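You operate a simulated robot arm through the tools that you are given. There is no shell and no other tool.

The job below is to be done with a simulated two-armed robot. You get a single attempt, and the scene is never put back.

TASK
Put two of the blue fuses from the top of the white shelf on the top of the wooden work bench. Then stack the carton labelled "clips" from the top of the teal-legged table on top of the carton marked "gaskets". Then switch the red rotary switch on. The order counts.

It is judged by the outcome, as a careful person would: the job done as asked, and still so three seconds after it is handed in. It fails if anything else is knocked over, pushed out of place, dropped, spilled or broken.

THE ROBOT
Two 7-joint arms with two-finger parallel grippers on one trunk, on a base that moves. Base frame: it is fixed to the floor where the robot stands at the start and does not move with it; the origin is under the middle of the robot, x ahead of it, y to its left, z up. Units: m, degrees, N and s.
The left shoulder is at the start at [0.06, 0.147, 0.543], the right one opposite. With the tool pointing down near the work surface each hand reaches from about 0.1 to 0.5 m from the robot's upright axis, wherever it stands, measured 20 degrees to its own side. Places, roughly: black carton, orange carton, white carton [-7.5, 1.75, 0.75]; blue fuse [-1, -3.25, 1]; red rotary switch [-5.8, -3.5, 0.9]; top of the wooden work bench [1.1, -1.7, 0.8]. Payload 3.43 kg a hand.
Tool frame (each hand has its own): the origin (TCP) lies between the finger pads and is the grasp point; the fingertips stand 0.03 m ahead of it; z points along the fingers, y is the line along which they close. The gripper opens to 0.094 m. The fingers are 0.028 m wide and 0.01 m thick; the gripper's body (0.05 by 0.096 m) begins 0.055 m behind the TCP.
Orientation is that of the tool frame in the base frame, as [roll, pitch, yaw] about the fixed x, y, z axes, in that order (R = Rz(yaw) Ry(pitch) Rx(roll)). With the fingers straight down and closing along the base's y, the tool's x points along the base's -x, its y along +y and its z along -z.

THE INTERFACE
- The arms move only by the tool drive_tool. It takes "left_steps", "right_steps" or both (then of equal length, played together; a hand with none holds still); each is a list of rows, each an object (a shift or turn left out is 0, a gripper value left out holds the last) with "translation": the shift along the base's x, y, z in m, a list of three; "angular": the turn, a rotation vector about the base's x, y, z in degrees, a list of three; "jaw": the opening, from 0 (shut) to 1 (fully open). In form: [{"translation": [x, y, z], "angular": [rx, ry, rz], "jaw": jaw}, ...]. A call has 1 to 20 rows; each row is the pose to reach, as a shift and turn from the pose commanded when the call began. Each row takes 0.2 s and may step no farther than 0.05 m and 8.6 degrees from the row before; otherwise, or with a gripper value out of range, the whole call is refused. Where a pose cannot be reached the arm comes as near as it can. A force on the tool above 40 N (or 10 N above the force at the start of the call, whichever is more), or a blocked arm, ends the call early, and 0.2 s more pass. Each finger travels about 0.072 m/s and halts on what it meets, pressing with about 40 N; the grip force reading is that of the motor and also rises with nothing between the fingers. The clock runs only during rows and for 0.2 s after the last one: add rows that repeat a pose to give the fingers time. The reply holds the time, the measured pose of the TCP, the force on the tool along the base axes, the opening and the grip force, in the units named above and with some noise, with the torque about the TCP (base axes, N m) and any sound that the robot's microphone picked up, and new pictures: "pictures" is both (left out), scene, wrist or none (wrist: the cameras of the hands that moved).
- Cameras (640 x 400 px; columns grow to the right, rows downward): "scene" is now at [0.0675, -0.0053, 1.1958]; the picture's right is [-0.03, -1.00, 0.00], its down [-0.49, 0.02, -0.87] and it looks along [0.87, -0.03, -0.49] (base axes); focal length 293 px, centre (320, 200). "left" rides on the left gripper at [0.076, -0.014, -0.103] in its tool frame; the picture's right is [0.18, 0.98, 0.00], its down [-0.75, 0.14, -0.64] and it looks along [-0.63, 0.12, 0.77] (tool axes); focal length 243 px, centre (320, 200). "right" rides on the right gripper at [0.076, 0.014, -0.102] in its tool frame; the picture's right is [-0.18, 0.98, 0.00], its down [-0.75, -0.14, -0.64] and it looks along [-0.63, -0.12, 0.77] (tool axes); focal length 243 px, centre (320, 200). There is no depth. A picture from a camera that has moved, and an enlarged one, comes with that camera's place and axes in the base frame and with its lens. The place of the scene camera against the robot may be out by one fixed shift of up to 0.012 m in any direction.
- raise_lower(by): slides the trunk up (or, below 0, down) by that many m; the arms and the scene camera ride with it, the base frame stays. It gives what a move gives, with no picture.
- roll_base(legs): drives the robot by 1 to 6 legs, each [ahead, left, turn to the left] in m, m and degrees, along the robot's own axes; the way and the turn of a leg run together, so that a leg with both is an arc; at most 1.5 m and 180 degrees a leg. The arms and the cameras ride along, it lands a little off, and it stops where it bumps. It gives what a move gives, and a new picture of the scene camera.
- turn_head(pan, tilt): turns the head with the scene camera to pan (to the left, within 86 degrees either way) and tilt (down, from -29 to 69), counted from straight ahead of the robot. It gives what a move gives, and a new picture of the scene camera.
- close_up(camera, box): a new picture of the part [left, top, right, bottom] of that camera's present view, enlarged. It takes no simulated time.
- hand_in(): hands the job in; it is judged then, once.

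Places have to be worked out from the pictures, the camera data and where the tool is seen. Open the grippers and draw the arms clear of the work before you hand the job in, unless the task says otherwise.

The tools are called as a command line: name --argument value ..., lists and objects as JSON in quotes. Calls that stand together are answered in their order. drive_tool: Moves the arms, as the interface text tells. Its arguments: {"type":"object","properties":{"left_steps":{"type":"array"},"right_steps":{"type":"array"},"pictures":{"type":"string","enum":["both","scene","wrist","none"]}},"required":[]} The other tools are called the same way: raise_lower (by) moves the trunk up or down; roll_base (legs) drives the base; turn_head (pan, tilt) turns the head that bears the scene camera; close_up (camera, box) takes an enlarged picture of a part of a camera's view; hand_in () hands the job in.

At the start:

```text
time: 0.0
left_position: [0.2741, 0.1479, 0.9991]
left_orientation: [-179.9, 0.1, -179.9]
left_wrist_force: [0.0, -0.1, -0.1]
left_moment: [0.03, -0.02, 0.02]
left_gripper_width: 0.0939
left_finger_force: 0.0
right_position: [0.2821, -0.1329, 0.9991]
right_orientation: [179.9, -0.1, -180.0]
right_wrist_force: [-0.2, 0.1, 1.1]
right_moment: [-0.04, -0.02, -0.02]
right_gripper_width: 0.0942
right_finger_force: 0.0
trunk travel left (down, up): [-0.25, 0.0]
robot x, y, heading: [0.0016, -0.0013, -0.0]
head pan, tilt (commanded): [-1.9, 29.2]
```

scene: 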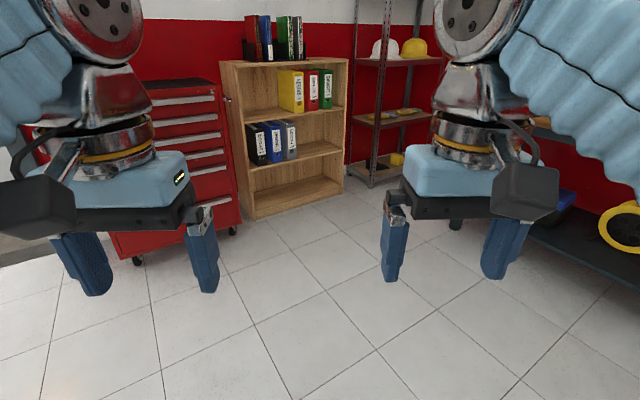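
right: 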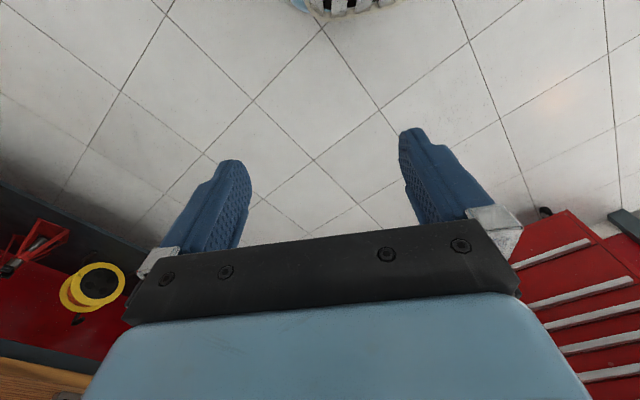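
left: 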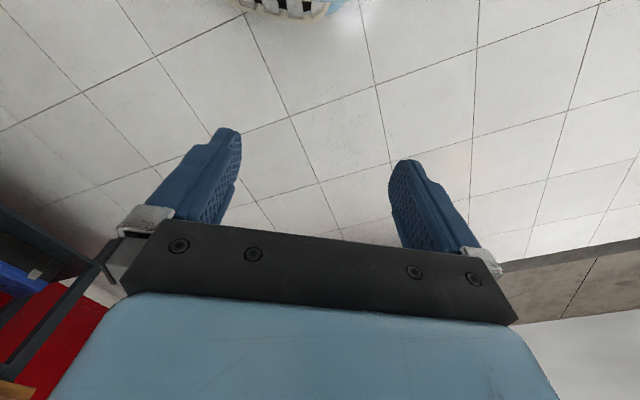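

The start pictures show a tool chest, a bookcase and metal shelving ahead. I'll turn the head to the right to find the bench and the white shelf.

turn_head --pan -60 --tilt 20

turn_head --pan -86 --tilt 15

turn_head --pan 70 --tilt 20

```text
time: 1.3
left_position: [0.2741, 0.1491, 0.9997]
left_orientation: [180.0, 0.0, -180.0]
left_wrist_force: [-0.5, -0.4, 0.3]
left_moment: [-0.02, 0.02, 0.03]
left_gripper_width: 0.0941
left_finger_force: 0.1
right_position: [0.2811, -0.1335, 0.9992]
right_orientation: [180.0, 0.0, -179.9]
right_wrist_force: [-0.6, 0.2, 0.4]
right_moment: [-0.01, -0.05, 0.02]
right_gripper_width: 0.0939
right_finger_force: 0.0
trunk travel left (down, up): [-0.25, 0.0]
robot x, y, heading: [-0.0013, 0.0013, 0.1]
head pan, tilt (commanded): [-60.0, 20.0]
camera scene: at [0.0234, -0.0828, 1.2106], right [-0.87, -0.5, 0.0], down [-0.17, 0.3, -0.94], along [0.47, -0.81, -0.34], focal length 293 px, centre (320, 200)
```

scene: 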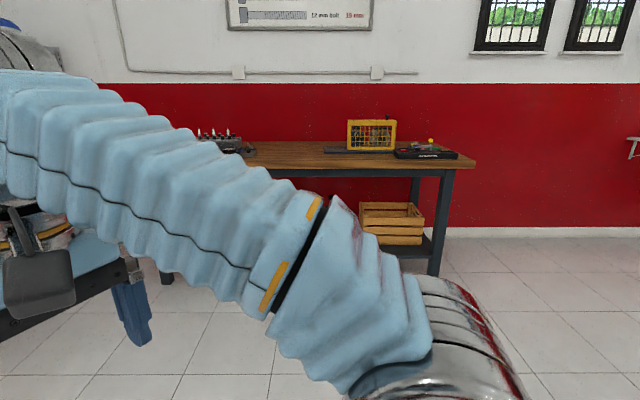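

```text
time: 2.2
left_position: [0.2741, 0.1492, 1.0003]
left_orientation: [180.0, 0.0, 180.0]
left_wrist_force: [-0.5, 0.6, 0.5]
left_moment: [0.03, -0.02, 0.03]
left_gripper_width: 0.0939
left_finger_force: 0.2
right_position: [0.2818, -0.1332, 1.0004]
right_orientation: [180.0, 0.0, 180.0]
right_wrist_force: [0.1, -0.6, -0.1]
right_moment: [-0.02, 0.0, 0.0]
right_gripper_width: 0.0939
right_finger_force: 0.1
trunk travel left (down, up): [-0.25, 0.0]
robot x, y, heading: [-0.0014, -0.0003, 0.1]
head pan, tilt (commanded): [-85.9, 15.0]
camera scene: at [-0.0166, -0.0954, 1.2187], right [-1.0, -0.07, 0.0], down [-0.02, 0.26, -0.97], along [0.07, -0.96, -0.26], focal length 293 px, centre (320, 200)
```

scene: 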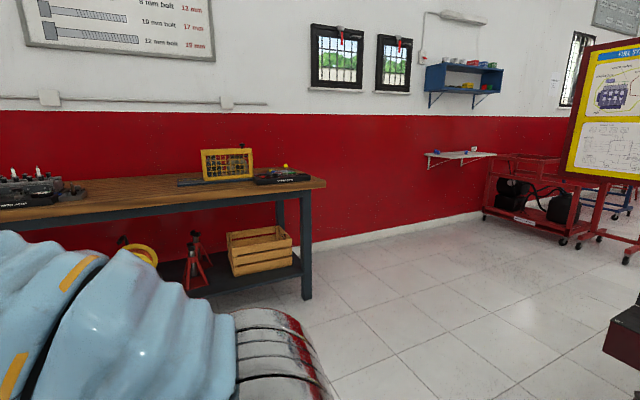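

```text
time: 4.6
left_position: [0.2748, 0.1472, 0.9999]
left_orientation: [-179.9, 0.1, -180.0]
left_wrist_force: [0.0, 0.3, -0.4]
left_moment: [0.0, 0.01, 0.02]
left_gripper_width: 0.0941
left_finger_force: 0.1
right_position: [0.2821, -0.1337, 0.9994]
right_orientation: [-180.0, 0.0, -180.0]
right_wrist_force: [0.1, -0.2, -0.1]
right_moment: [0.01, 0.03, 0.03]
right_gripper_width: 0.0942
right_finger_force: 0.0
trunk travel left (down, up): [-0.25, 0.0]
robot x, y, heading: [-0.0017, 0.0006, -0.2]
head pan, tilt (commanded): [70.0, 20.0]
camera scene: at [0.0087, 0.0853, 1.2106], right [0.94, -0.34, 0.0], down [-0.12, -0.32, -0.94], along [0.32, 0.88, -0.34], focal length 293 px, centre (320, 200)
```

scene: 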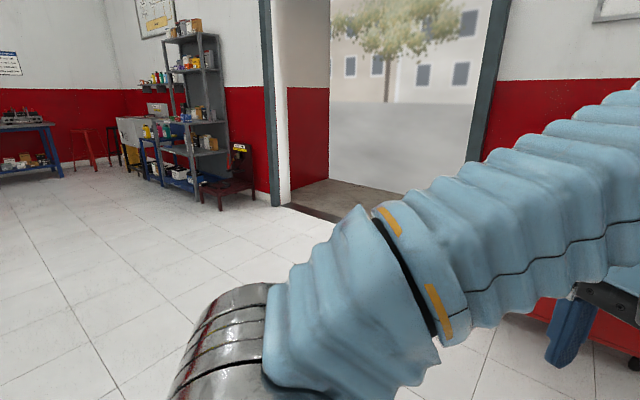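

The second view shows a small white wall shelf near x≈-1.2, y≈-3.25, with the bench's end near x≈0.1. Something dark red sits at the lower right of that view, so I'll turn in place to the right and look before driving.

roll_base --legs '[[0, 0, -110]]'

turn_head --pan 0 --tilt 20

turn_head --pan -60 --tilt 20

```text
time: 9.6
left_position: [0.0455, -0.3089, 1.0001]
left_orientation: [179.9, 0.1, 69.8]
left_wrist_force: [0.4, -0.3, 0.3]
left_moment: [-0.01, 0.02, 0.06]
left_gripper_width: 0.0941
left_finger_force: 0.1
right_position: [-0.2221, -0.2181, 0.9985]
right_orientation: [180.0, 0.0, 69.9]
right_wrist_force: [0.8, -0.2, -0.9]
right_moment: [-0.03, -0.01, 0.06]
right_gripper_width: 0.094
right_finger_force: 0.0
trunk travel left (down, up): [-0.25, 0.0]
robot x, y, heading: [-0.0021, 0.0008, -110.2]
head pan, tilt (commanded): [70.0, 20.0]
camera scene: at [0.0882, -0.0342, 1.2106], right [-0.65, -0.76, 0.0], down [-0.26, 0.22, -0.94], along [0.72, -0.61, -0.34], focal length 293 px, centre (320, 200)
```

scene: 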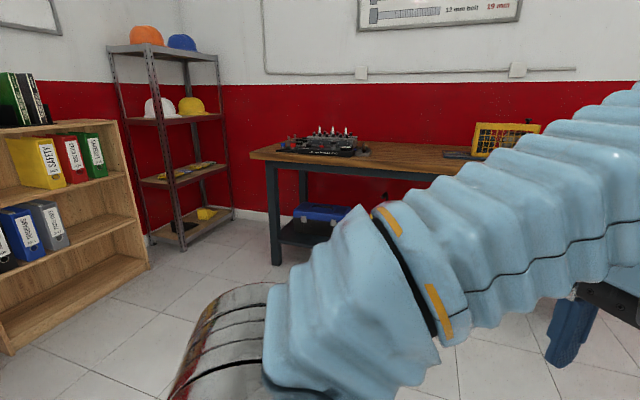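

```text
time: 11.0
left_position: [0.0447, -0.3074, 0.999]
left_orientation: [179.9, 0.1, 69.9]
left_wrist_force: [-0.8, 0.5, -0.7]
left_moment: [-0.02, -0.01, 0.05]
left_gripper_width: 0.0941
left_finger_force: 0.1
right_position: [-0.2216, -0.2187, 0.9991]
right_orientation: [180.0, 0.1, 69.8]
right_wrist_force: [-0.4, 0.3, -0.7]
right_moment: [0.0, -0.01, -0.02]
right_gripper_width: 0.0938
right_finger_force: 0.0
trunk travel left (down, up): [-0.25, 0.0]
robot x, y, heading: [0.0007, -0.0012, -110.1]
head pan, tilt (commanded): [0.0, 20.0]
camera scene: at [-0.0151, -0.0615, 1.2106], right [-0.94, 0.34, 0.0], down [0.12, 0.32, -0.94], along [-0.32, -0.88, -0.34], focal length 293 px, centre (320, 200)
```

scene: 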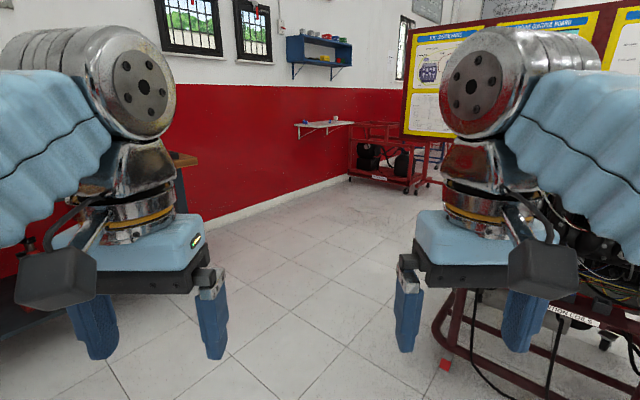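

```text
time: 12.3
left_position: [0.0438, -0.31, 0.9999]
left_orientation: [180.0, 0.1, 69.8]
left_wrist_force: [-0.8, -0.4, -0.6]
left_moment: [-0.05, 0.02, 0.0]
left_gripper_width: 0.094
left_finger_force: 0.0
right_position: [-0.2225, -0.2181, 0.9997]
right_orientation: [180.0, 0.0, 69.8]
right_wrist_force: [0.4, -0.6, -0.6]
right_moment: [0.03, 0.0, 0.02]
right_gripper_width: 0.0938
right_finger_force: 0.0
trunk travel left (down, up): [-0.25, 0.0]
robot x, y, heading: [0.0002, 0.0005, -110.4]
head pan, tilt (commanded): [-60.0, 20.0]
camera scene: at [-0.0747, 0.01, 1.2106], right [-0.17, 0.99, 0.0], down [0.34, 0.06, -0.94], along [-0.93, -0.16, -0.34], focal length 293 px, centre (320, 200)
```

scene: 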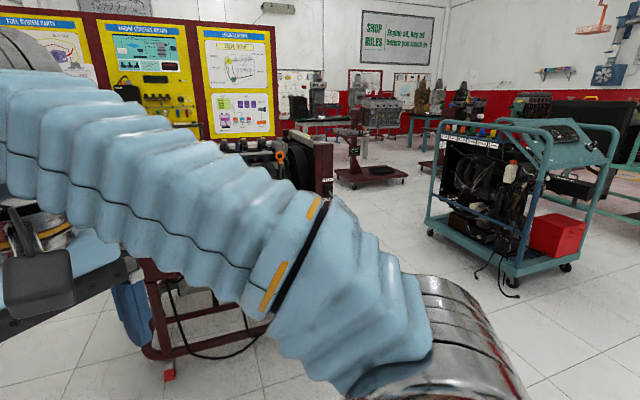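

The engine stand's near foot is near (-0.93, -0.83) and the bench end is near x≈0.07, so I'll go down the aisle at x≈-0.45 facing -y, then look again.

turn_head --pan 0 --tilt 25

roll_base --legs '[[0, 0, 20.3], [0, -0.42, 0], [1.0, 0, 0]]'

```text
time: 13.6
left_position: [0.045, -0.3083, 0.9996]
left_orientation: [180.0, 0.1, 69.8]
left_wrist_force: [-0.2, 0.3, -0.4]
left_moment: [0.02, 0.01, 0.0]
left_gripper_width: 0.0941
left_finger_force: 0.0
right_position: [-0.2226, -0.2182, 0.9996]
right_orientation: [-180.0, -0.1, 69.8]
right_wrist_force: [-0.2, -0.9, 0.0]
right_moment: [0.04, 0.0, -0.02]
right_gripper_width: 0.0942
right_finger_force: 0.0
trunk travel left (down, up): [-0.25, 0.0]
robot x, y, heading: [0.0012, 0.0022, -110.3]
head pan, tilt (commanded): [0.0, 25.0]
camera scene: at [-0.0149, -0.0606, 1.2025], right [-0.94, 0.35, 0.0], down [0.15, 0.4, -0.91], along [-0.31, -0.85, -0.42], focal length 293 px, centre (320, 200)
```

scene: 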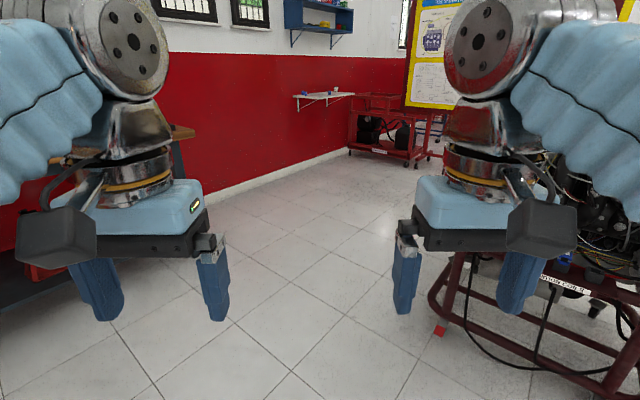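

```text
time: 22.1
left_position: [-0.2748, -1.2725, 1.0003]
left_orientation: [-179.9, 0.1, 89.6]
left_wrist_force: [0.3, -0.2, 0.0]
left_moment: [0.02, 0.01, 0.01]
left_gripper_width: 0.0941
left_finger_force: 0.0
right_position: [-0.5568, -1.2792, 0.9995]
right_orientation: [-179.9, -0.1, 89.7]
right_wrist_force: [0.3, 0.4, 0.1]
right_moment: [-0.01, 0.01, -0.01]
right_gripper_width: 0.0938
right_finger_force: 0.0
trunk travel left (down, up): [-0.25, 0.0]
robot x, y, heading: [-0.4232, -0.9971, -90.5]
head pan, tilt (commanded): [0.0, 25.0]
camera scene: at [-0.4152, -1.0619, 1.2025], right [-1.0, 0.0, 0.0], down [0.0, 0.42, -0.91], along [0.0, -0.91, -0.42], focal length 293 px, centre (320, 200)
```

scene: 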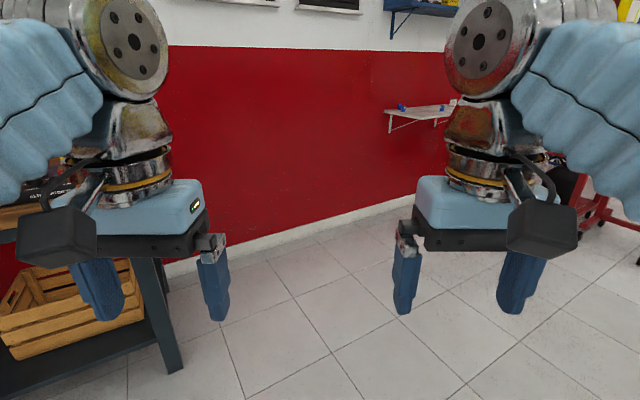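

The shelf and the wall line run about 30° rotated from the base frame; the shelf is near (-1, -3.25). I'll look right to see what stands between here and the shelf's front.

turn_head --pan -35 --tilt 25

turn_head --pan -65 --tilt 30

```text
time: 23.1
left_position: [-0.2739, -1.2724, 0.9995]
left_orientation: [-180.0, 0.1, 89.7]
left_wrist_force: [0.5, 0.7, 0.0]
left_moment: [0.0, -0.01, 0.04]
left_gripper_width: 0.0938
left_finger_force: 0.1
right_position: [-0.5552, -1.2791, 0.9998]
right_orientation: [-179.9, 0.0, 89.8]
right_wrist_force: [0.1, 0.7, -0.5]
right_moment: [0.03, -0.03, -0.02]
right_gripper_width: 0.0943
right_finger_force: 0.1
trunk travel left (down, up): [-0.25, 0.0]
robot x, y, heading: [-0.4183, -0.9993, -90.2]
head pan, tilt (commanded): [-35.0, 25.0]
camera scene: at [-0.4679, -1.0451, 1.2025], right [-0.82, 0.58, 0.0], down [0.24, 0.35, -0.91], along [-0.52, -0.74, -0.42], focal length 293 px, centre (320, 200)
```

scene: 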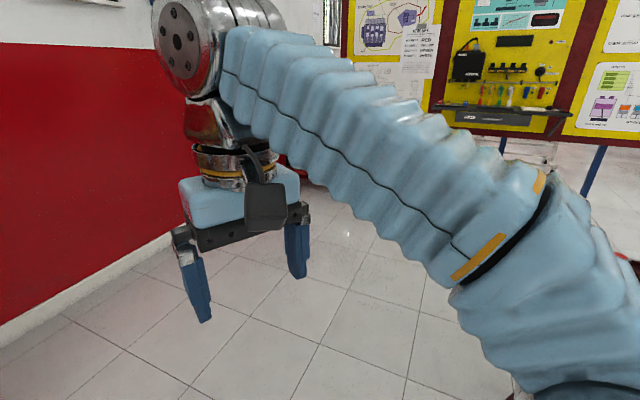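

```text
time: 24.0
left_position: [-0.274, -1.2723, 0.9997]
left_orientation: [180.0, 0.1, 89.7]
left_wrist_force: [-0.3, -0.8, -0.4]
left_moment: [-0.02, 0.02, 0.01]
left_gripper_width: 0.0939
left_finger_force: 0.0
right_position: [-0.5563, -1.2793, 0.9995]
right_orientation: [180.0, 0.0, 89.7]
right_wrist_force: [-0.2, 0.5, 0.0]
right_moment: [0.02, 0.02, -0.01]
right_gripper_width: 0.0942
right_finger_force: 0.0
trunk travel left (down, up): [-0.25, 0.0]
robot x, y, heading: [-0.4222, -0.9968, -90.5]
head pan, tilt (commanded): [-65.0, 30.0]
camera scene: at [-0.4969, -1.0077, 1.1946], right [-0.42, 0.91, 0.0], down [0.45, 0.21, -0.87], along [-0.79, -0.36, -0.5], focal length 293 px, centre (320, 200)
```

scene: 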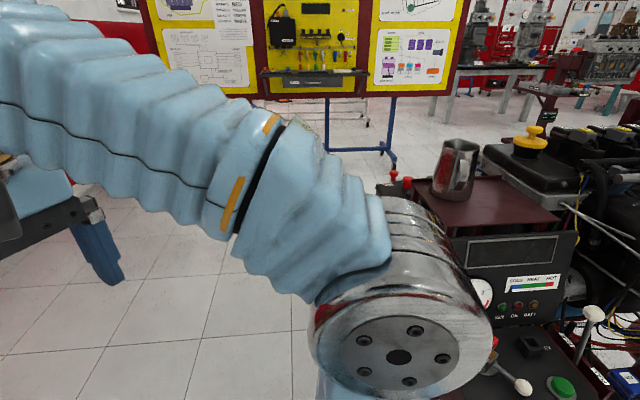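

The floor ahead to the right is clear beyond the engine stand. I'll go ahead 1.2 m, then sideways to the right and turn to face the shelf square.

roll_base --legs '[[1.2, 0, 0], [0, -0.9, 0], [0, 0, 30]]'

turn_head --pan 0 --tilt 20

```text
time: 36.0
left_position: [-1.0812, -2.3345, 0.9995]
left_orientation: [180.0, 0.0, 119.7]
left_wrist_force: [-0.1, -0.4, -0.7]
left_moment: [0.0, 0.01, -0.02]
left_gripper_width: 0.0939
left_finger_force: 0.1
right_position: [-1.3221, -2.4817, 0.9999]
right_orientation: [-180.0, 0.0, 119.9]
right_wrist_force: [0.6, 0.0, 1.9]
right_moment: [-0.02, -0.02, 0.0]
right_gripper_width: 0.094
right_finger_force: 0.0
trunk travel left (down, up): [-0.25, 0.0]
robot x, y, heading: [-1.3482, -2.1733, -60.2]
head pan, tilt (commanded): [-65.0, 30.0]
camera scene: at [-1.4072, -2.2214, 1.1946], right [-0.82, 0.58, 0.0], down [0.29, 0.41, -0.87], along [-0.5, -0.71, -0.5], focal length 293 px, centre (320, 200)
```

scene: 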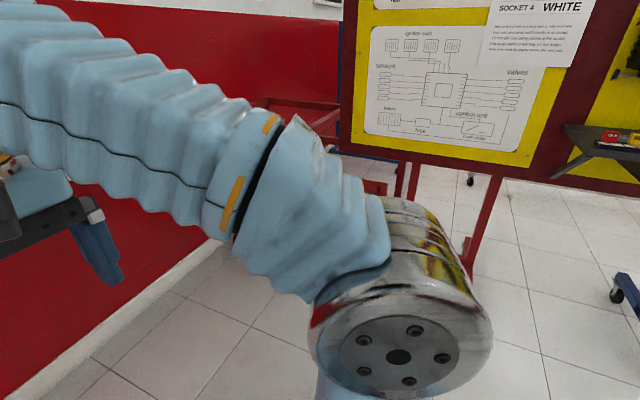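

```text
time: 37.3
left_position: [-1.0807, -2.3355, 0.9993]
left_orientation: [-180.0, 0.0, 119.8]
left_wrist_force: [0.0, -0.2, 0.8]
left_moment: [0.03, -0.01, 0.03]
left_gripper_width: 0.0941
left_finger_force: 0.0
right_position: [-1.322, -2.4827, 0.9992]
right_orientation: [180.0, 0.0, 119.8]
right_wrist_force: [-0.3, -0.5, -0.4]
right_moment: [0.03, 0.0, 0.02]
right_gripper_width: 0.0938
right_finger_force: 0.0
trunk travel left (down, up): [-0.25, 0.0]
robot x, y, heading: [-1.3479, -2.1698, -60.2]
head pan, tilt (commanded): [0.0, 20.0]
camera scene: at [-1.3088, -2.2283, 1.2106], right [-0.87, -0.5, 0.0], down [-0.17, 0.3, -0.94], along [0.47, -0.82, -0.34], focal length 293 px, centre (320, 200)
```

scene: 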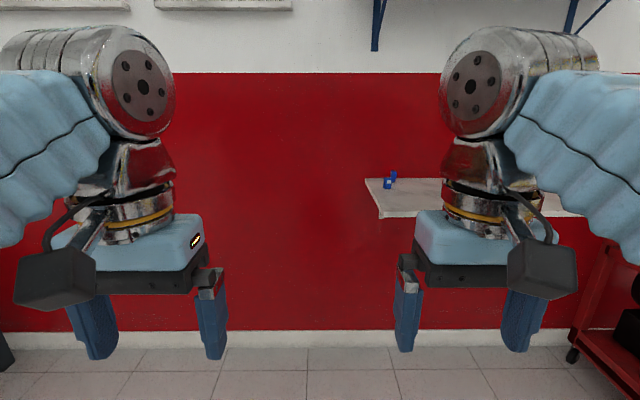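

I'm square to the wall now; the white shelf's left end is at column 365 with two blue fuses near (-1.0, -3.25, ~0.9). I'll shift right to see the full shelf between the arms.

roll_base --legs '[[0, -0.38, 0]]'

close_up --camera "scene" --box '[200, 120, 460, 260]'

```text
time: 39.7
left_position: [-1.4079, -2.522, 0.9989]
left_orientation: [-179.9, 0.1, 119.6]
left_wrist_force: [0.0, 0.4, 0.2]
left_moment: [0.01, 0.02, 0.03]
left_gripper_width: 0.0941
left_finger_force: 0.0
right_position: [-1.6483, -2.668, 1.0]
right_orientation: [-180.0, 0.0, 119.7]
right_wrist_force: [0.4, -0.3, 0.1]
right_moment: [0.04, 0.02, -0.01]
right_gripper_width: 0.094
right_finger_force: 0.1
trunk travel left (down, up): [-0.25, 0.0]
robot x, y, heading: [-1.6737, -2.3581, -60.2]
head pan, tilt (commanded): [0.0, 20.0]
camera scene: at [-1.6344, -2.4141, 1.2106], right [-0.87, -0.49, 0.0], down [-0.17, 0.3, -0.94], along [0.46, -0.82, -0.34], focal length 293 px, centre (320, 200)
```

scene: 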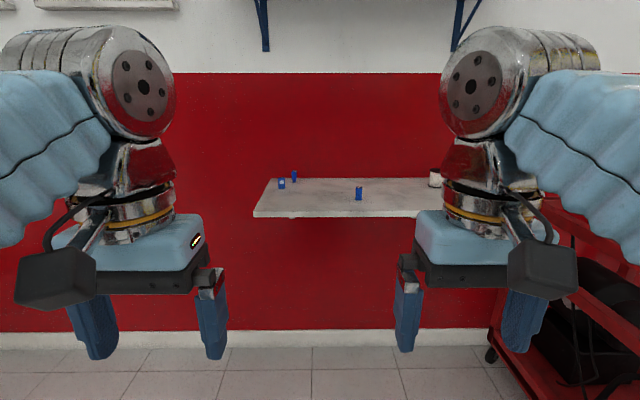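

```text
2.46 times, centred on (330, 190) of scene
camera zoom: at [-1.6344, -2.4141, 1.2106], right [-0.87, -0.49, 0.0], down [-0.17, 0.3, -0.94], along [0.46, -0.82, -0.34], focal length 721 px, centre (295, 225)
```

zoom: 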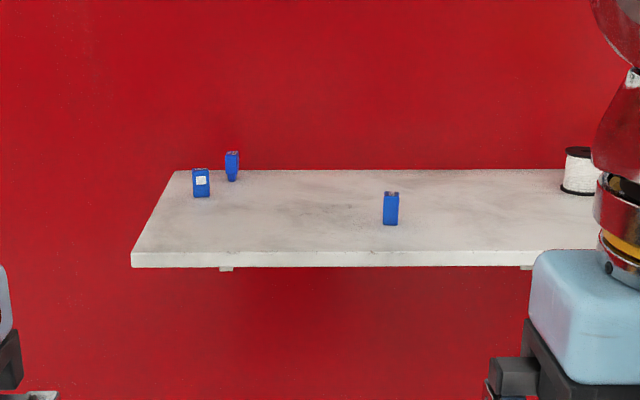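

Three blue fuses and a spool are on the shelf; I judge the top at z≈0.887, fuse C near (-1.305, -3.25), A near (-1.02, -3.22), B near (-1.01, -3.31). I'll look straight down to see how far the robot's own body juts ahead before driving up.

turn_head --pan 0 --tilt 69

close_up --camera "right" --box '[0, 0, 640, 400]'

close_up --camera "left" --box '[0, 0, 640, 400]'

```text
time: 40.9
left_position: [-1.4081, -2.5215, 0.9999]
left_orientation: [179.9, 0.2, 119.6]
left_wrist_force: [-0.5, -1.0, -0.1]
left_moment: [-0.01, 0.03, -0.02]
left_gripper_width: 0.0939
left_finger_force: 0.0
right_position: [-1.6479, -2.667, 1.0002]
right_orientation: [180.0, 0.1, 119.6]
right_wrist_force: [0.0, -0.2, -0.4]
right_moment: [0.0, 0.02, 0.02]
right_gripper_width: 0.0938
right_finger_force: 0.0
trunk travel left (down, up): [-0.25, 0.0]
robot x, y, heading: [-1.6746, -2.3517, -60.4]
head pan, tilt (commanded): [0.0, 68.8]
camera scene: at [-1.6528, -2.3818, 1.1431], right [-0.87, -0.49, 0.0], down [-0.46, 0.81, -0.36], along [0.18, -0.32, -0.93], focal length 293 px, centre (320, 200)
```

scene: 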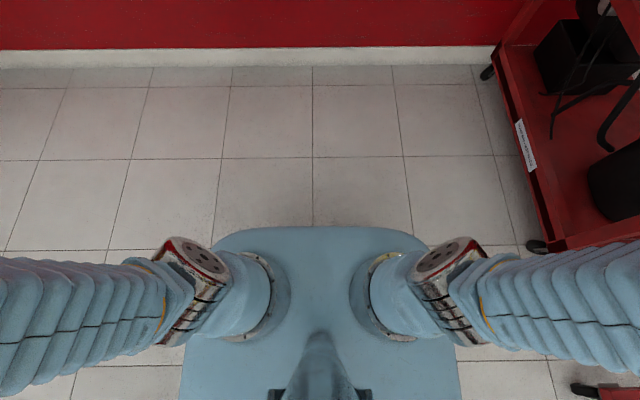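

```text
1.00 times, centred on (320, 200) of right (not enlarged: the box is as wide or as high as the picture)
camera zoom: at [-1.6736, -2.5944, 1.1031], right [0.95, 0.33, 0.0], down [0.25, -0.72, 0.64], along [0.21, -0.61, -0.77], focal length 243 px, centre (320, 200)
```

zoom: 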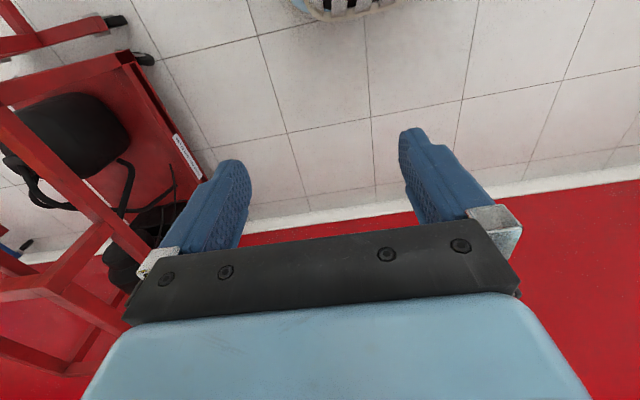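

```text
1.00 times, centred on (320, 200) of left (not enlarged: the box is as wide or as high as the picture)
camera zoom: at [-1.4579, -2.4627, 1.1013], right [0.76, 0.65, 0.0], down [0.49, -0.58, 0.64], along [0.41, -0.49, -0.77], focal length 243 px, centre (320, 200)
```

zoom: 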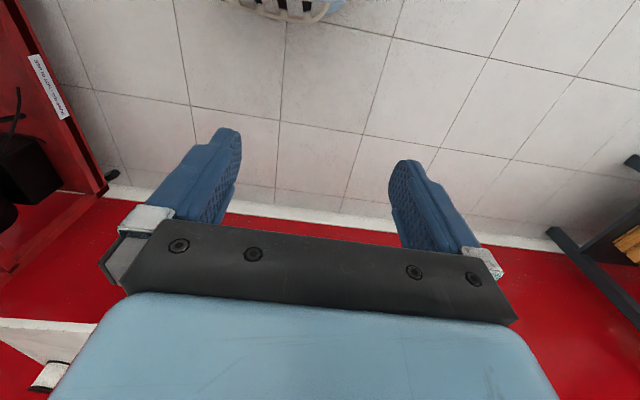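

Looking down, the trunk front is about 0.19 m ahead of the axis at z≈0.62, below the shelf; the red cart's edge is ~0.86 m to the right. I'll check the elbows' height by looking sideways.

turn_head --pan -86 --tilt 50

turn_head --pan -45 --tilt 50

```text
time: 42.5
left_position: [-1.4072, -2.5209, 1.0]
left_orientation: [180.0, 0.1, 119.6]
left_wrist_force: [0.6, 0.9, -0.4]
left_moment: [0.02, 0.03, 0.01]
left_gripper_width: 0.0943
left_finger_force: 0.1
right_position: [-1.6489, -2.6674, 1.0008]
right_orientation: [-179.9, 0.0, 119.6]
right_wrist_force: [0.1, -0.2, -0.4]
right_moment: [0.02, 0.01, 0.0]
right_gripper_width: 0.094
right_finger_force: 0.0
trunk travel left (down, up): [-0.25, 0.0]
robot x, y, heading: [-1.6739, -2.3577, -60.3]
head pan, tilt (commanded): [-85.9, 50.0]
camera scene: at [-1.7445, -2.3759, 1.165], right [-0.55, 0.83, 0.0], down [0.64, 0.42, -0.64], along [-0.53, -0.36, -0.77], focal length 293 px, centre (320, 200)
```

scene: 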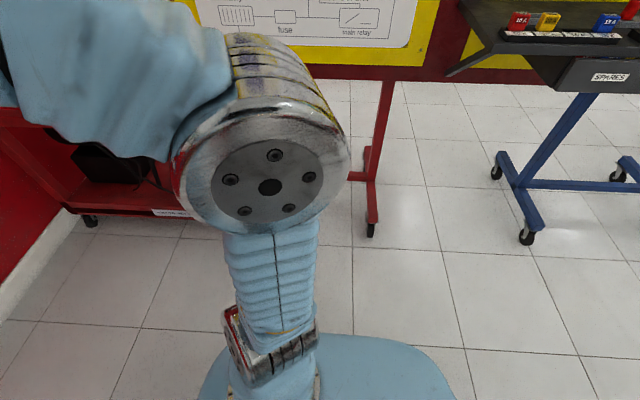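

```text
time: 43.5
left_position: [-1.4071, -2.5212, 0.9995]
left_orientation: [-180.0, 0.2, 119.7]
left_wrist_force: [0.2, -0.4, -0.3]
left_moment: [-0.02, 0.0, 0.03]
left_gripper_width: 0.0942
left_finger_force: 0.0
right_position: [-1.6481, -2.6679, 1.0009]
right_orientation: [180.0, 0.0, 119.7]
right_wrist_force: [-0.2, -0.6, 0.1]
right_moment: [0.02, -0.04, 0.0]
right_gripper_width: 0.0942
right_finger_force: 0.1
trunk travel left (down, up): [-0.25, 0.0]
robot x, y, heading: [-1.6709, -2.3581, -60.4]
head pan, tilt (commanded): [-45.0, 50.0]
camera scene: at [-1.701, -2.4074, 1.165], right [-0.96, 0.27, 0.0], down [0.2, 0.74, -0.64], along [-0.17, -0.62, -0.77], focal length 293 px, centre (320, 200)
```

scene: 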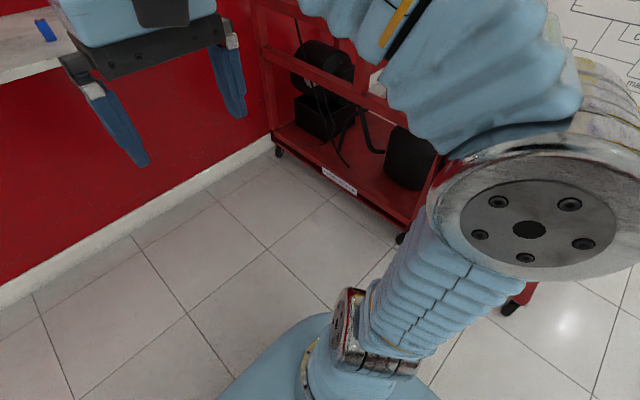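

Elbows ride at about z≈0.95 and stay clear of the shelf plane (0.887) at this height. I'll raise both hands 4 cm for clearance, then drive 0.35 m nearer and look again.

drive_tool --left_steps '[{"translation": [0, 0, 0.04]}]' --right_steps '[{"translation": [0, 0, 0.04]}]' --pictures "none"

turn_head --pan 0 --tilt 35

roll_base --legs '[[0.35, 0, 0.3]]'

```text
time: 44.0
left_position: [-1.408, -2.5219, 0.9982]
left_orientation: [180.0, 0.1, 119.6]
left_wrist_force: [0.5, 0.0, 0.9]
left_moment: [0.0, -0.05, 0.02]
left_gripper_width: 0.0941
left_finger_force: 0.1
left hand out of reach, approached as far as the arm can: row 1
right_position: [-1.649, -2.6675, 1.0]
right_orientation: [180.0, 0.0, 119.6]
right_wrist_force: [-0.5, -0.2, -0.2]
right_moment: [-0.02, 0.01, 0.01]
right_gripper_width: 0.0937
right_finger_force: 0.1
right hand out of reach, approached as far as the arm can: row 1
trunk travel left (down, up): [-0.25, 0.0]
robot x, y, heading: [-1.6717, -2.3592, -60.3]
head pan, tilt (commanded): [-45.0, 50.0]
```

```text
time: 45.1
left_position: [-1.4074, -2.5218, 0.9995]
left_orientation: [-180.0, 0.1, 119.6]
left_wrist_force: [0.5, 0.8, -0.4]
left_moment: [0.03, -0.02, 0.01]
left_gripper_width: 0.0939
left_finger_force: 0.0
right_position: [-1.649, -2.6691, 0.9999]
right_orientation: [180.0, 0.0, 119.6]
right_wrist_force: [0.8, 0.6, -0.2]
right_moment: [-0.01, 0.0, -0.04]
right_gripper_width: 0.0938
right_finger_force: 0.0
trunk travel left (down, up): [-0.25, 0.0]
robot x, y, heading: [-1.6748, -2.3574, -60.5]
head pan, tilt (commanded): [0.0, 35.0]
camera scene: at [-1.6371, -2.4098, 1.1867], right [-0.87, -0.49, 0.0], down [-0.28, 0.5, -0.82], along [0.4, -0.71, -0.57], focal length 293 px, centre (320, 200)
```

scene: 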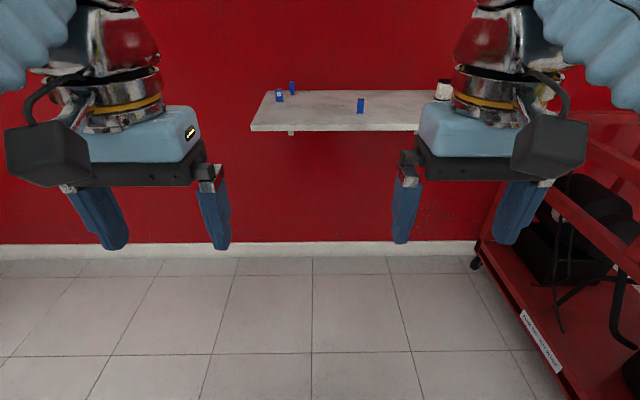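

```text
time: 47.3
left_position: [-1.2335, -2.8214, 0.9989]
left_orientation: [-179.9, 0.2, 120.0]
left_wrist_force: [0.4, 0.1, -0.5]
left_moment: [-0.02, 0.02, 0.01]
left_gripper_width: 0.094
left_finger_force: 0.0
right_position: [-1.4729, -2.97, 1.0007]
right_orientation: [-180.0, 0.1, 120.0]
right_wrist_force: [-0.8, 0.0, -0.1]
right_moment: [0.01, -0.02, -0.01]
right_gripper_width: 0.0939
right_finger_force: 0.0
trunk travel left (down, up): [-0.25, 0.0]
robot x, y, heading: [-1.5024, -2.6608, -60.1]
head pan, tilt (commanded): [0.0, 35.0]
camera scene: at [-1.4638, -2.7112, 1.1868], right [-0.87, -0.5, 0.0], down [-0.29, 0.5, -0.82], along [0.41, -0.71, -0.57], focal length 293 px, centre (320, 200)
```

scene: 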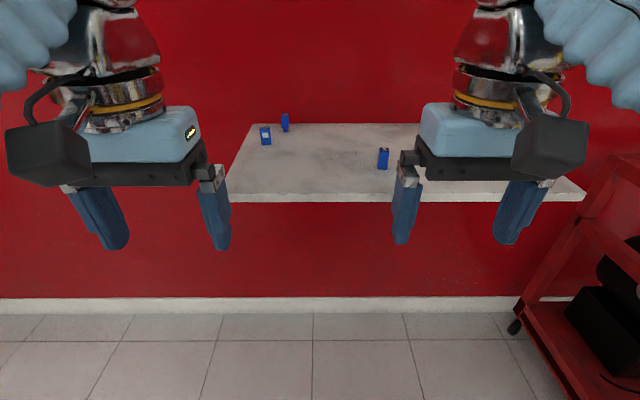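

The hands are at the top of their reach at z≈1.0 here, which still clears the fuses. I take an enlarged view of the shelf from this nearer place to refine positions.

close_up --camera "scene" --box '[220, 100, 420, 225]'

```text
3.20 times, centred on (320, 162) of scene
camera zoom: at [-1.4638, -2.7112, 1.1868], right [-0.87, -0.5, 0.0], down [-0.29, 0.5, -0.82], along [0.41, -0.71, -0.57], focal length 937 px, centre (320, 320)
```

zoom: 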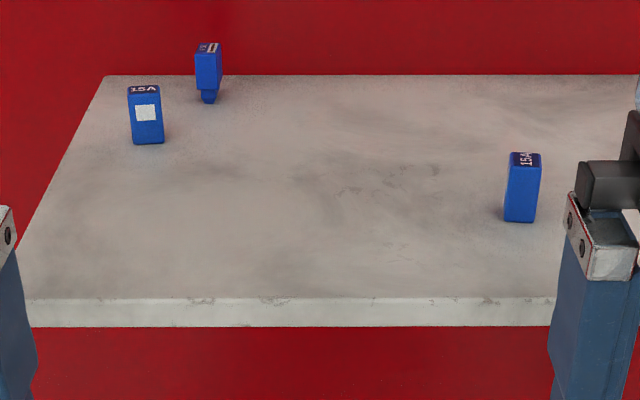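

I zoom in further to check that all three blue items are the same kind of fuse.

close_up --camera "scene" --box '[245, 105, 305, 150]'

close_up --camera "scene" --box '[350, 135, 410, 180]'

```text
8.89 times, centred on (275, 128) of scene
camera zoom: at [-1.4638, -2.7112, 1.1868], right [-0.87, -0.5, 0.0], down [-0.29, 0.5, -0.82], along [0.41, -0.71, -0.57], focal length 2604 px, centre (720, 844)
```

zoom: 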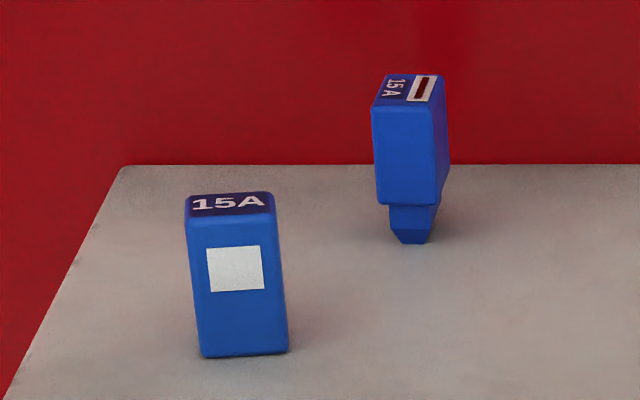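

```text
8.89 times, centred on (380, 158) of scene
camera zoom: at [-1.4638, -2.7112, 1.1868], right [-0.87, -0.5, 0.0], down [-0.29, 0.5, -0.82], along [0.41, -0.71, -0.57], focal length 2604 px, centre (-213, 578)
```

zoom: 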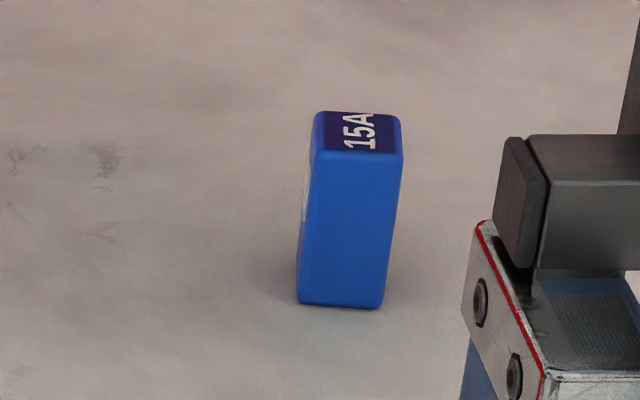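

A and C are plain 15A fuses standing upright (about 0.023×0.019×0.042 m); B has a struck-out mark and a narrow foot, so I'll leave it. A is near (-1.017, -3.228), C near (-1.302, -3.255); I drive 0.28 m closer so each hand gets one.

roll_base --legs '[[0.28, 0, 0]]'

close_up --camera "right" --box '[0, 0, 640, 400]'

close_up --camera "left" --box '[0, 0, 640, 400]'

```text
time: 49.3
left_position: [-1.0937, -3.0665, 0.9996]
left_orientation: [179.9, 0.1, 119.9]
left_wrist_force: [0.1, 0.1, -0.1]
left_moment: [0.01, -0.01, 0.0]
left_gripper_width: 0.0938
left_finger_force: 0.0
right_position: [-1.3347, -3.2135, 0.9993]
right_orientation: [180.0, 0.1, 119.9]
right_wrist_force: [0.7, 0.5, -0.9]
right_moment: [-0.01, 0.01, 0.01]
right_gripper_width: 0.0938
right_finger_force: 0.1
trunk travel left (down, up): [-0.25, 0.0]
robot x, y, heading: [-1.3586, -2.9, -60.4]
head pan, tilt (commanded): [0.0, 35.0]
camera scene: at [-1.3236, -2.9546, 1.1868], right [-0.87, -0.5, 0.0], down [-0.29, 0.5, -0.82], along [0.41, -0.71, -0.57], focal length 293 px, centre (320, 200)
```

scene: 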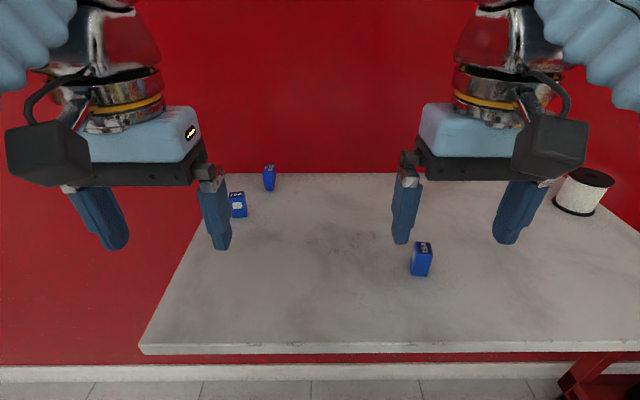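

```text
1.00 times, centred on (320, 200) of right (not enlarged: the box is as wide or as high as the picture)
camera zoom: at [-1.3592, -3.1395, 1.1032], right [0.94, 0.33, 0.0], down [0.25, -0.72, 0.64], along [0.21, -0.61, -0.77], focal length 243 px, centre (320, 200)
```

zoom: 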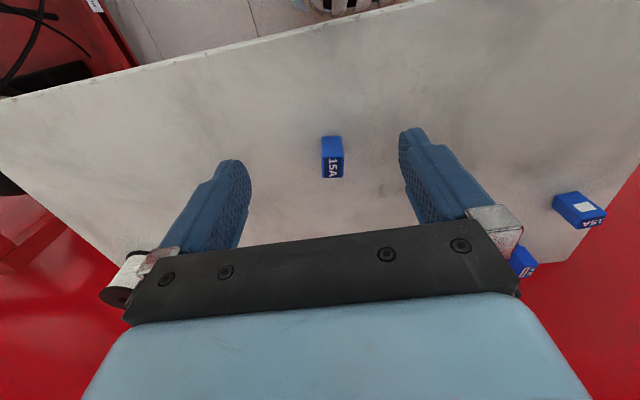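

```text
1.00 times, centred on (320, 200) of left (not enlarged: the box is as wide or as high as the picture)
camera zoom: at [-1.1442, -3.0066, 1.1014], right [0.76, 0.65, 0.0], down [0.5, -0.58, 0.64], along [0.42, -0.49, -0.77], focal length 243 px, centre (320, 200)
```

zoom: 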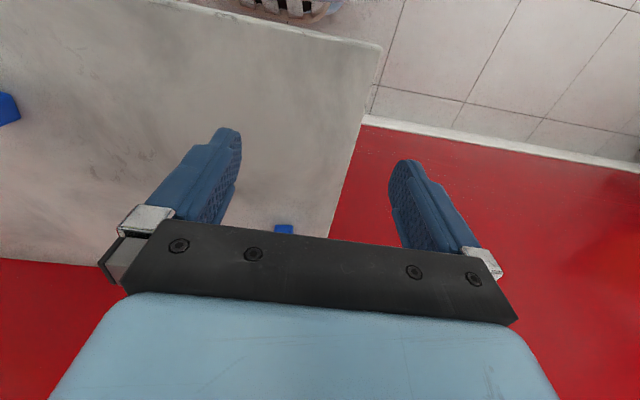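

The right wrist camera sees fuse C almost in line with the fingers, at about (-1.313, -3.240). I take an enlarged look to judge its yaw before moving above it.

close_up --camera "right" --box '[290, 115, 380, 195]'

close_up --camera "scene" --box '[210, 150, 450, 290]'

```text
5.00 times, centred on (335, 155) of right
camera zoom: at [-1.3592, -3.1395, 1.1032], right [0.94, 0.33, 0.0], down [0.25, -0.72, 0.64], along [0.21, -0.61, -0.77], focal length 1213 px, centre (245, 425)
```

zoom: 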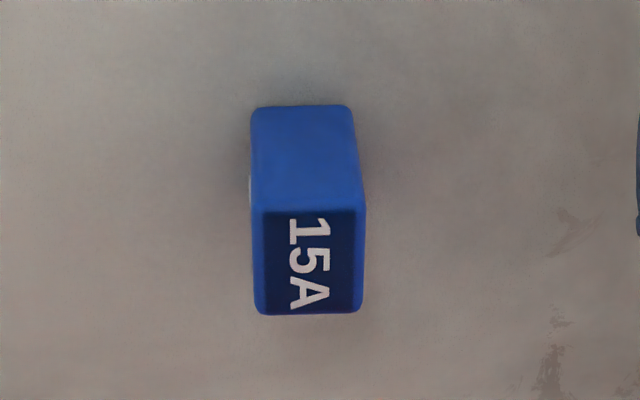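

```text
2.67 times, centred on (330, 220) of scene
camera zoom: at [-1.3236, -2.9546, 1.1868], right [-0.87, -0.5, 0.0], down [-0.29, 0.5, -0.82], along [0.41, -0.71, -0.57], focal length 781 px, centre (293, 147)
```

zoom: 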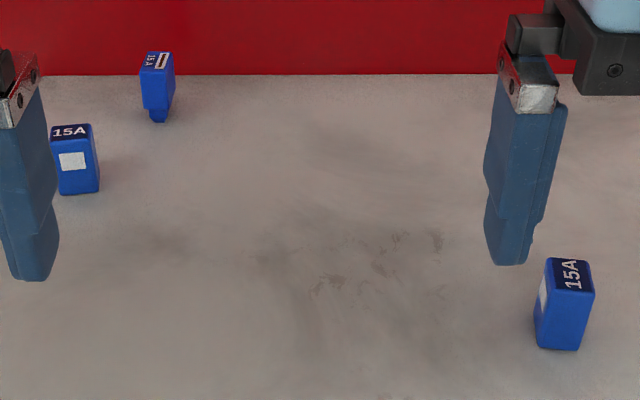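

C is turned about -10° and A about +12° relative to the hands. I move the right hand above C with matching yaw and a half-closed jaw, and bring the left hand most of the way toward A at (-1.02, -3.22), both still high.

drive_tool --left_steps '[{"translation": [0.015, -0.031, 0], "angular": [0, 0, 4], "jaw": 0.55}, {"translation": [0.03, -0.063, 0], "angular": [0, 0, 8], "jaw": 0.55}, {"translation": [0.043, -0.09, 0], "angular": [0, 0, 12], "jaw": 0.55}, {"translation": [0.043, -0.09, 0], "angular": [0, 0, 12], "jaw": 0.55}]' --right_steps '[{"translation": [0.008, -0.009, 0], "angular": [0, 0, -4], "jaw": 0.55}, {"translation": [0.015, -0.018, 0], "angular": [0, 0, -8], "jaw": 0.55}, {"translation": [0.0217, -0.0265, 0], "angular": [0, 0, -10], "jaw": 0.55}, {"translation": [0.0217, -0.0265, 0], "angular": [0, 0, -10], "jaw": 0.55}]'

```text
time: 50.3
left_position: [-1.0499, -3.156, 0.9985]
left_orientation: [-180.0, 0.0, 131.9]
left_wrist_force: [-0.1, -0.1, 0.2]
left_moment: [0.06, 0.02, -0.01]
left_gripper_width: 0.0517
left_finger_force: 0.0
right_position: [-1.3114, -3.2399, 0.9999]
right_orientation: [180.0, 0.0, 109.9]
right_wrist_force: [-0.4, -0.4, -0.5]
right_moment: [0.0, 0.04, -0.01]
right_gripper_width: 0.0516
right_finger_force: 0.1
trunk travel left (down, up): [-0.25, 0.0]
robot x, y, heading: [-1.3554, -2.9051, -60.2]
head pan, tilt (commanded): [0.0, 35.0]
camera scene: at [-1.3233, -2.955, 1.1867], right [-0.87, -0.5, 0.0], down [-0.29, 0.5, -0.82], along [0.41, -0.71, -0.57], focal length 293 px, centre (320, 200)
camera right: at [-1.3242, -3.1635, 1.1033], right [0.99, 0.16, 0.0], down [0.12, -0.76, 0.64], along [0.1, -0.63, -0.77], focal length 243 px, centre (320, 200)
camera left: at [-1.1118, -3.1079, 1.1009], right [0.61, 0.79, 0.0], down [0.61, -0.47, 0.64], along [0.51, -0.39, -0.77], focal length 243 px, centre (320, 200)
```

scene: 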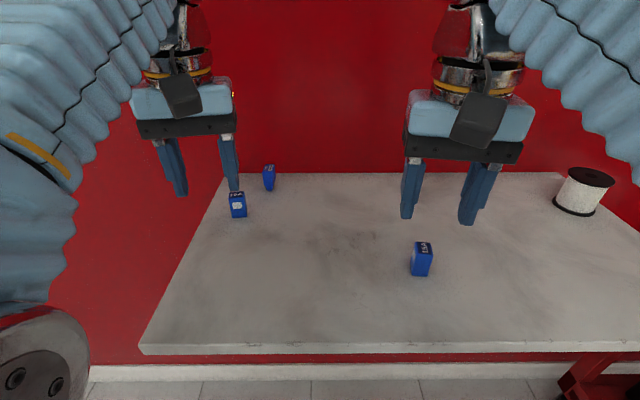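
right: 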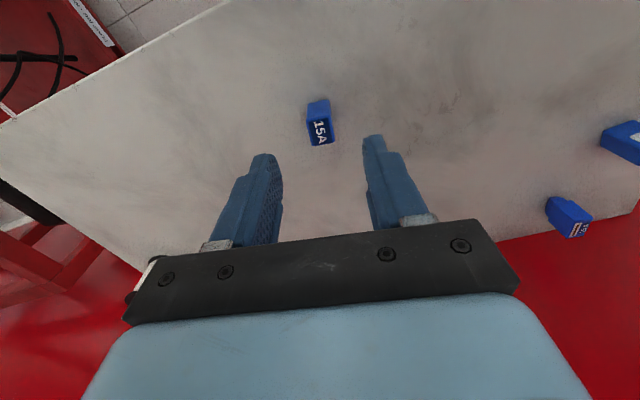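
left: 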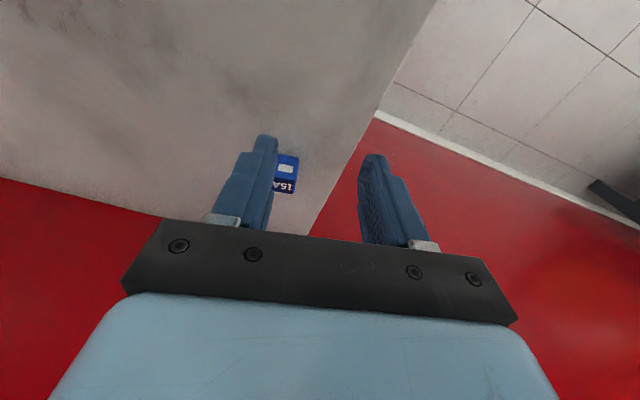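

The right fingers now straddle C's column (its top centre sits at (320,133), where the grasp line should be). I zoom both wrist views to check yaw and A's place.

close_up --camera "right" --box '[270, 85, 370, 165]'

close_up --camera "left" --box '[240, 125, 340, 205]'

close_up --camera "scene" --box '[180, 140, 340, 240]'

```text
5.00 times, centred on (320, 125) of right
camera zoom: at [-1.3242, -3.1635, 1.1033], right [0.99, 0.16, 0.0], down [0.12, -0.76, 0.64], along [0.1, -0.63, -0.77], focal length 1213 px, centre (320, 575)
```

zoom: 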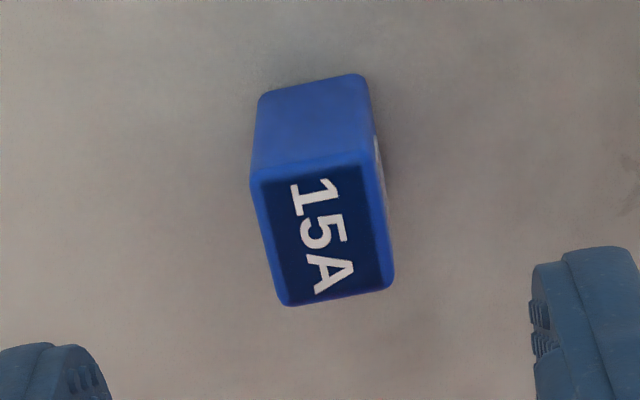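

```text
5.00 times, centred on (290, 165) of left
camera zoom: at [-1.1118, -3.1079, 1.1009], right [0.61, 0.79, 0.0], down [0.61, -0.47, 0.64], along [0.51, -0.39, -0.77], focal length 1213 px, centre (470, 375)
```

zoom: 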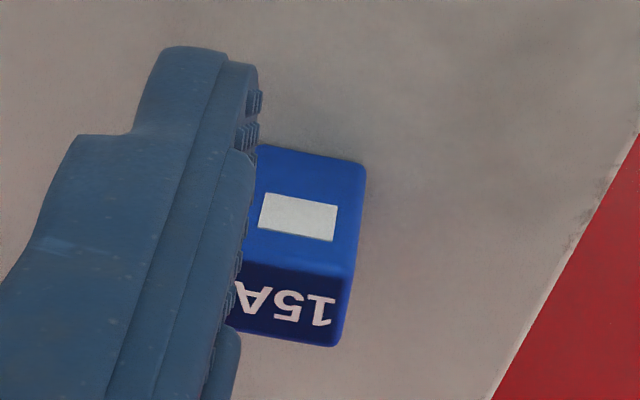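

```text
4.00 times, centred on (260, 190) of scene
camera zoom: at [-1.3233, -2.955, 1.1867], right [-0.87, -0.5, 0.0], down [-0.29, 0.5, -0.82], along [0.41, -0.71, -0.57], focal length 1172 px, centre (560, 240)
```

zoom: 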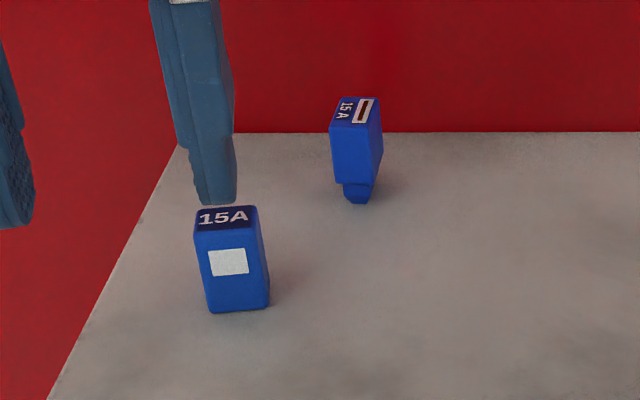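

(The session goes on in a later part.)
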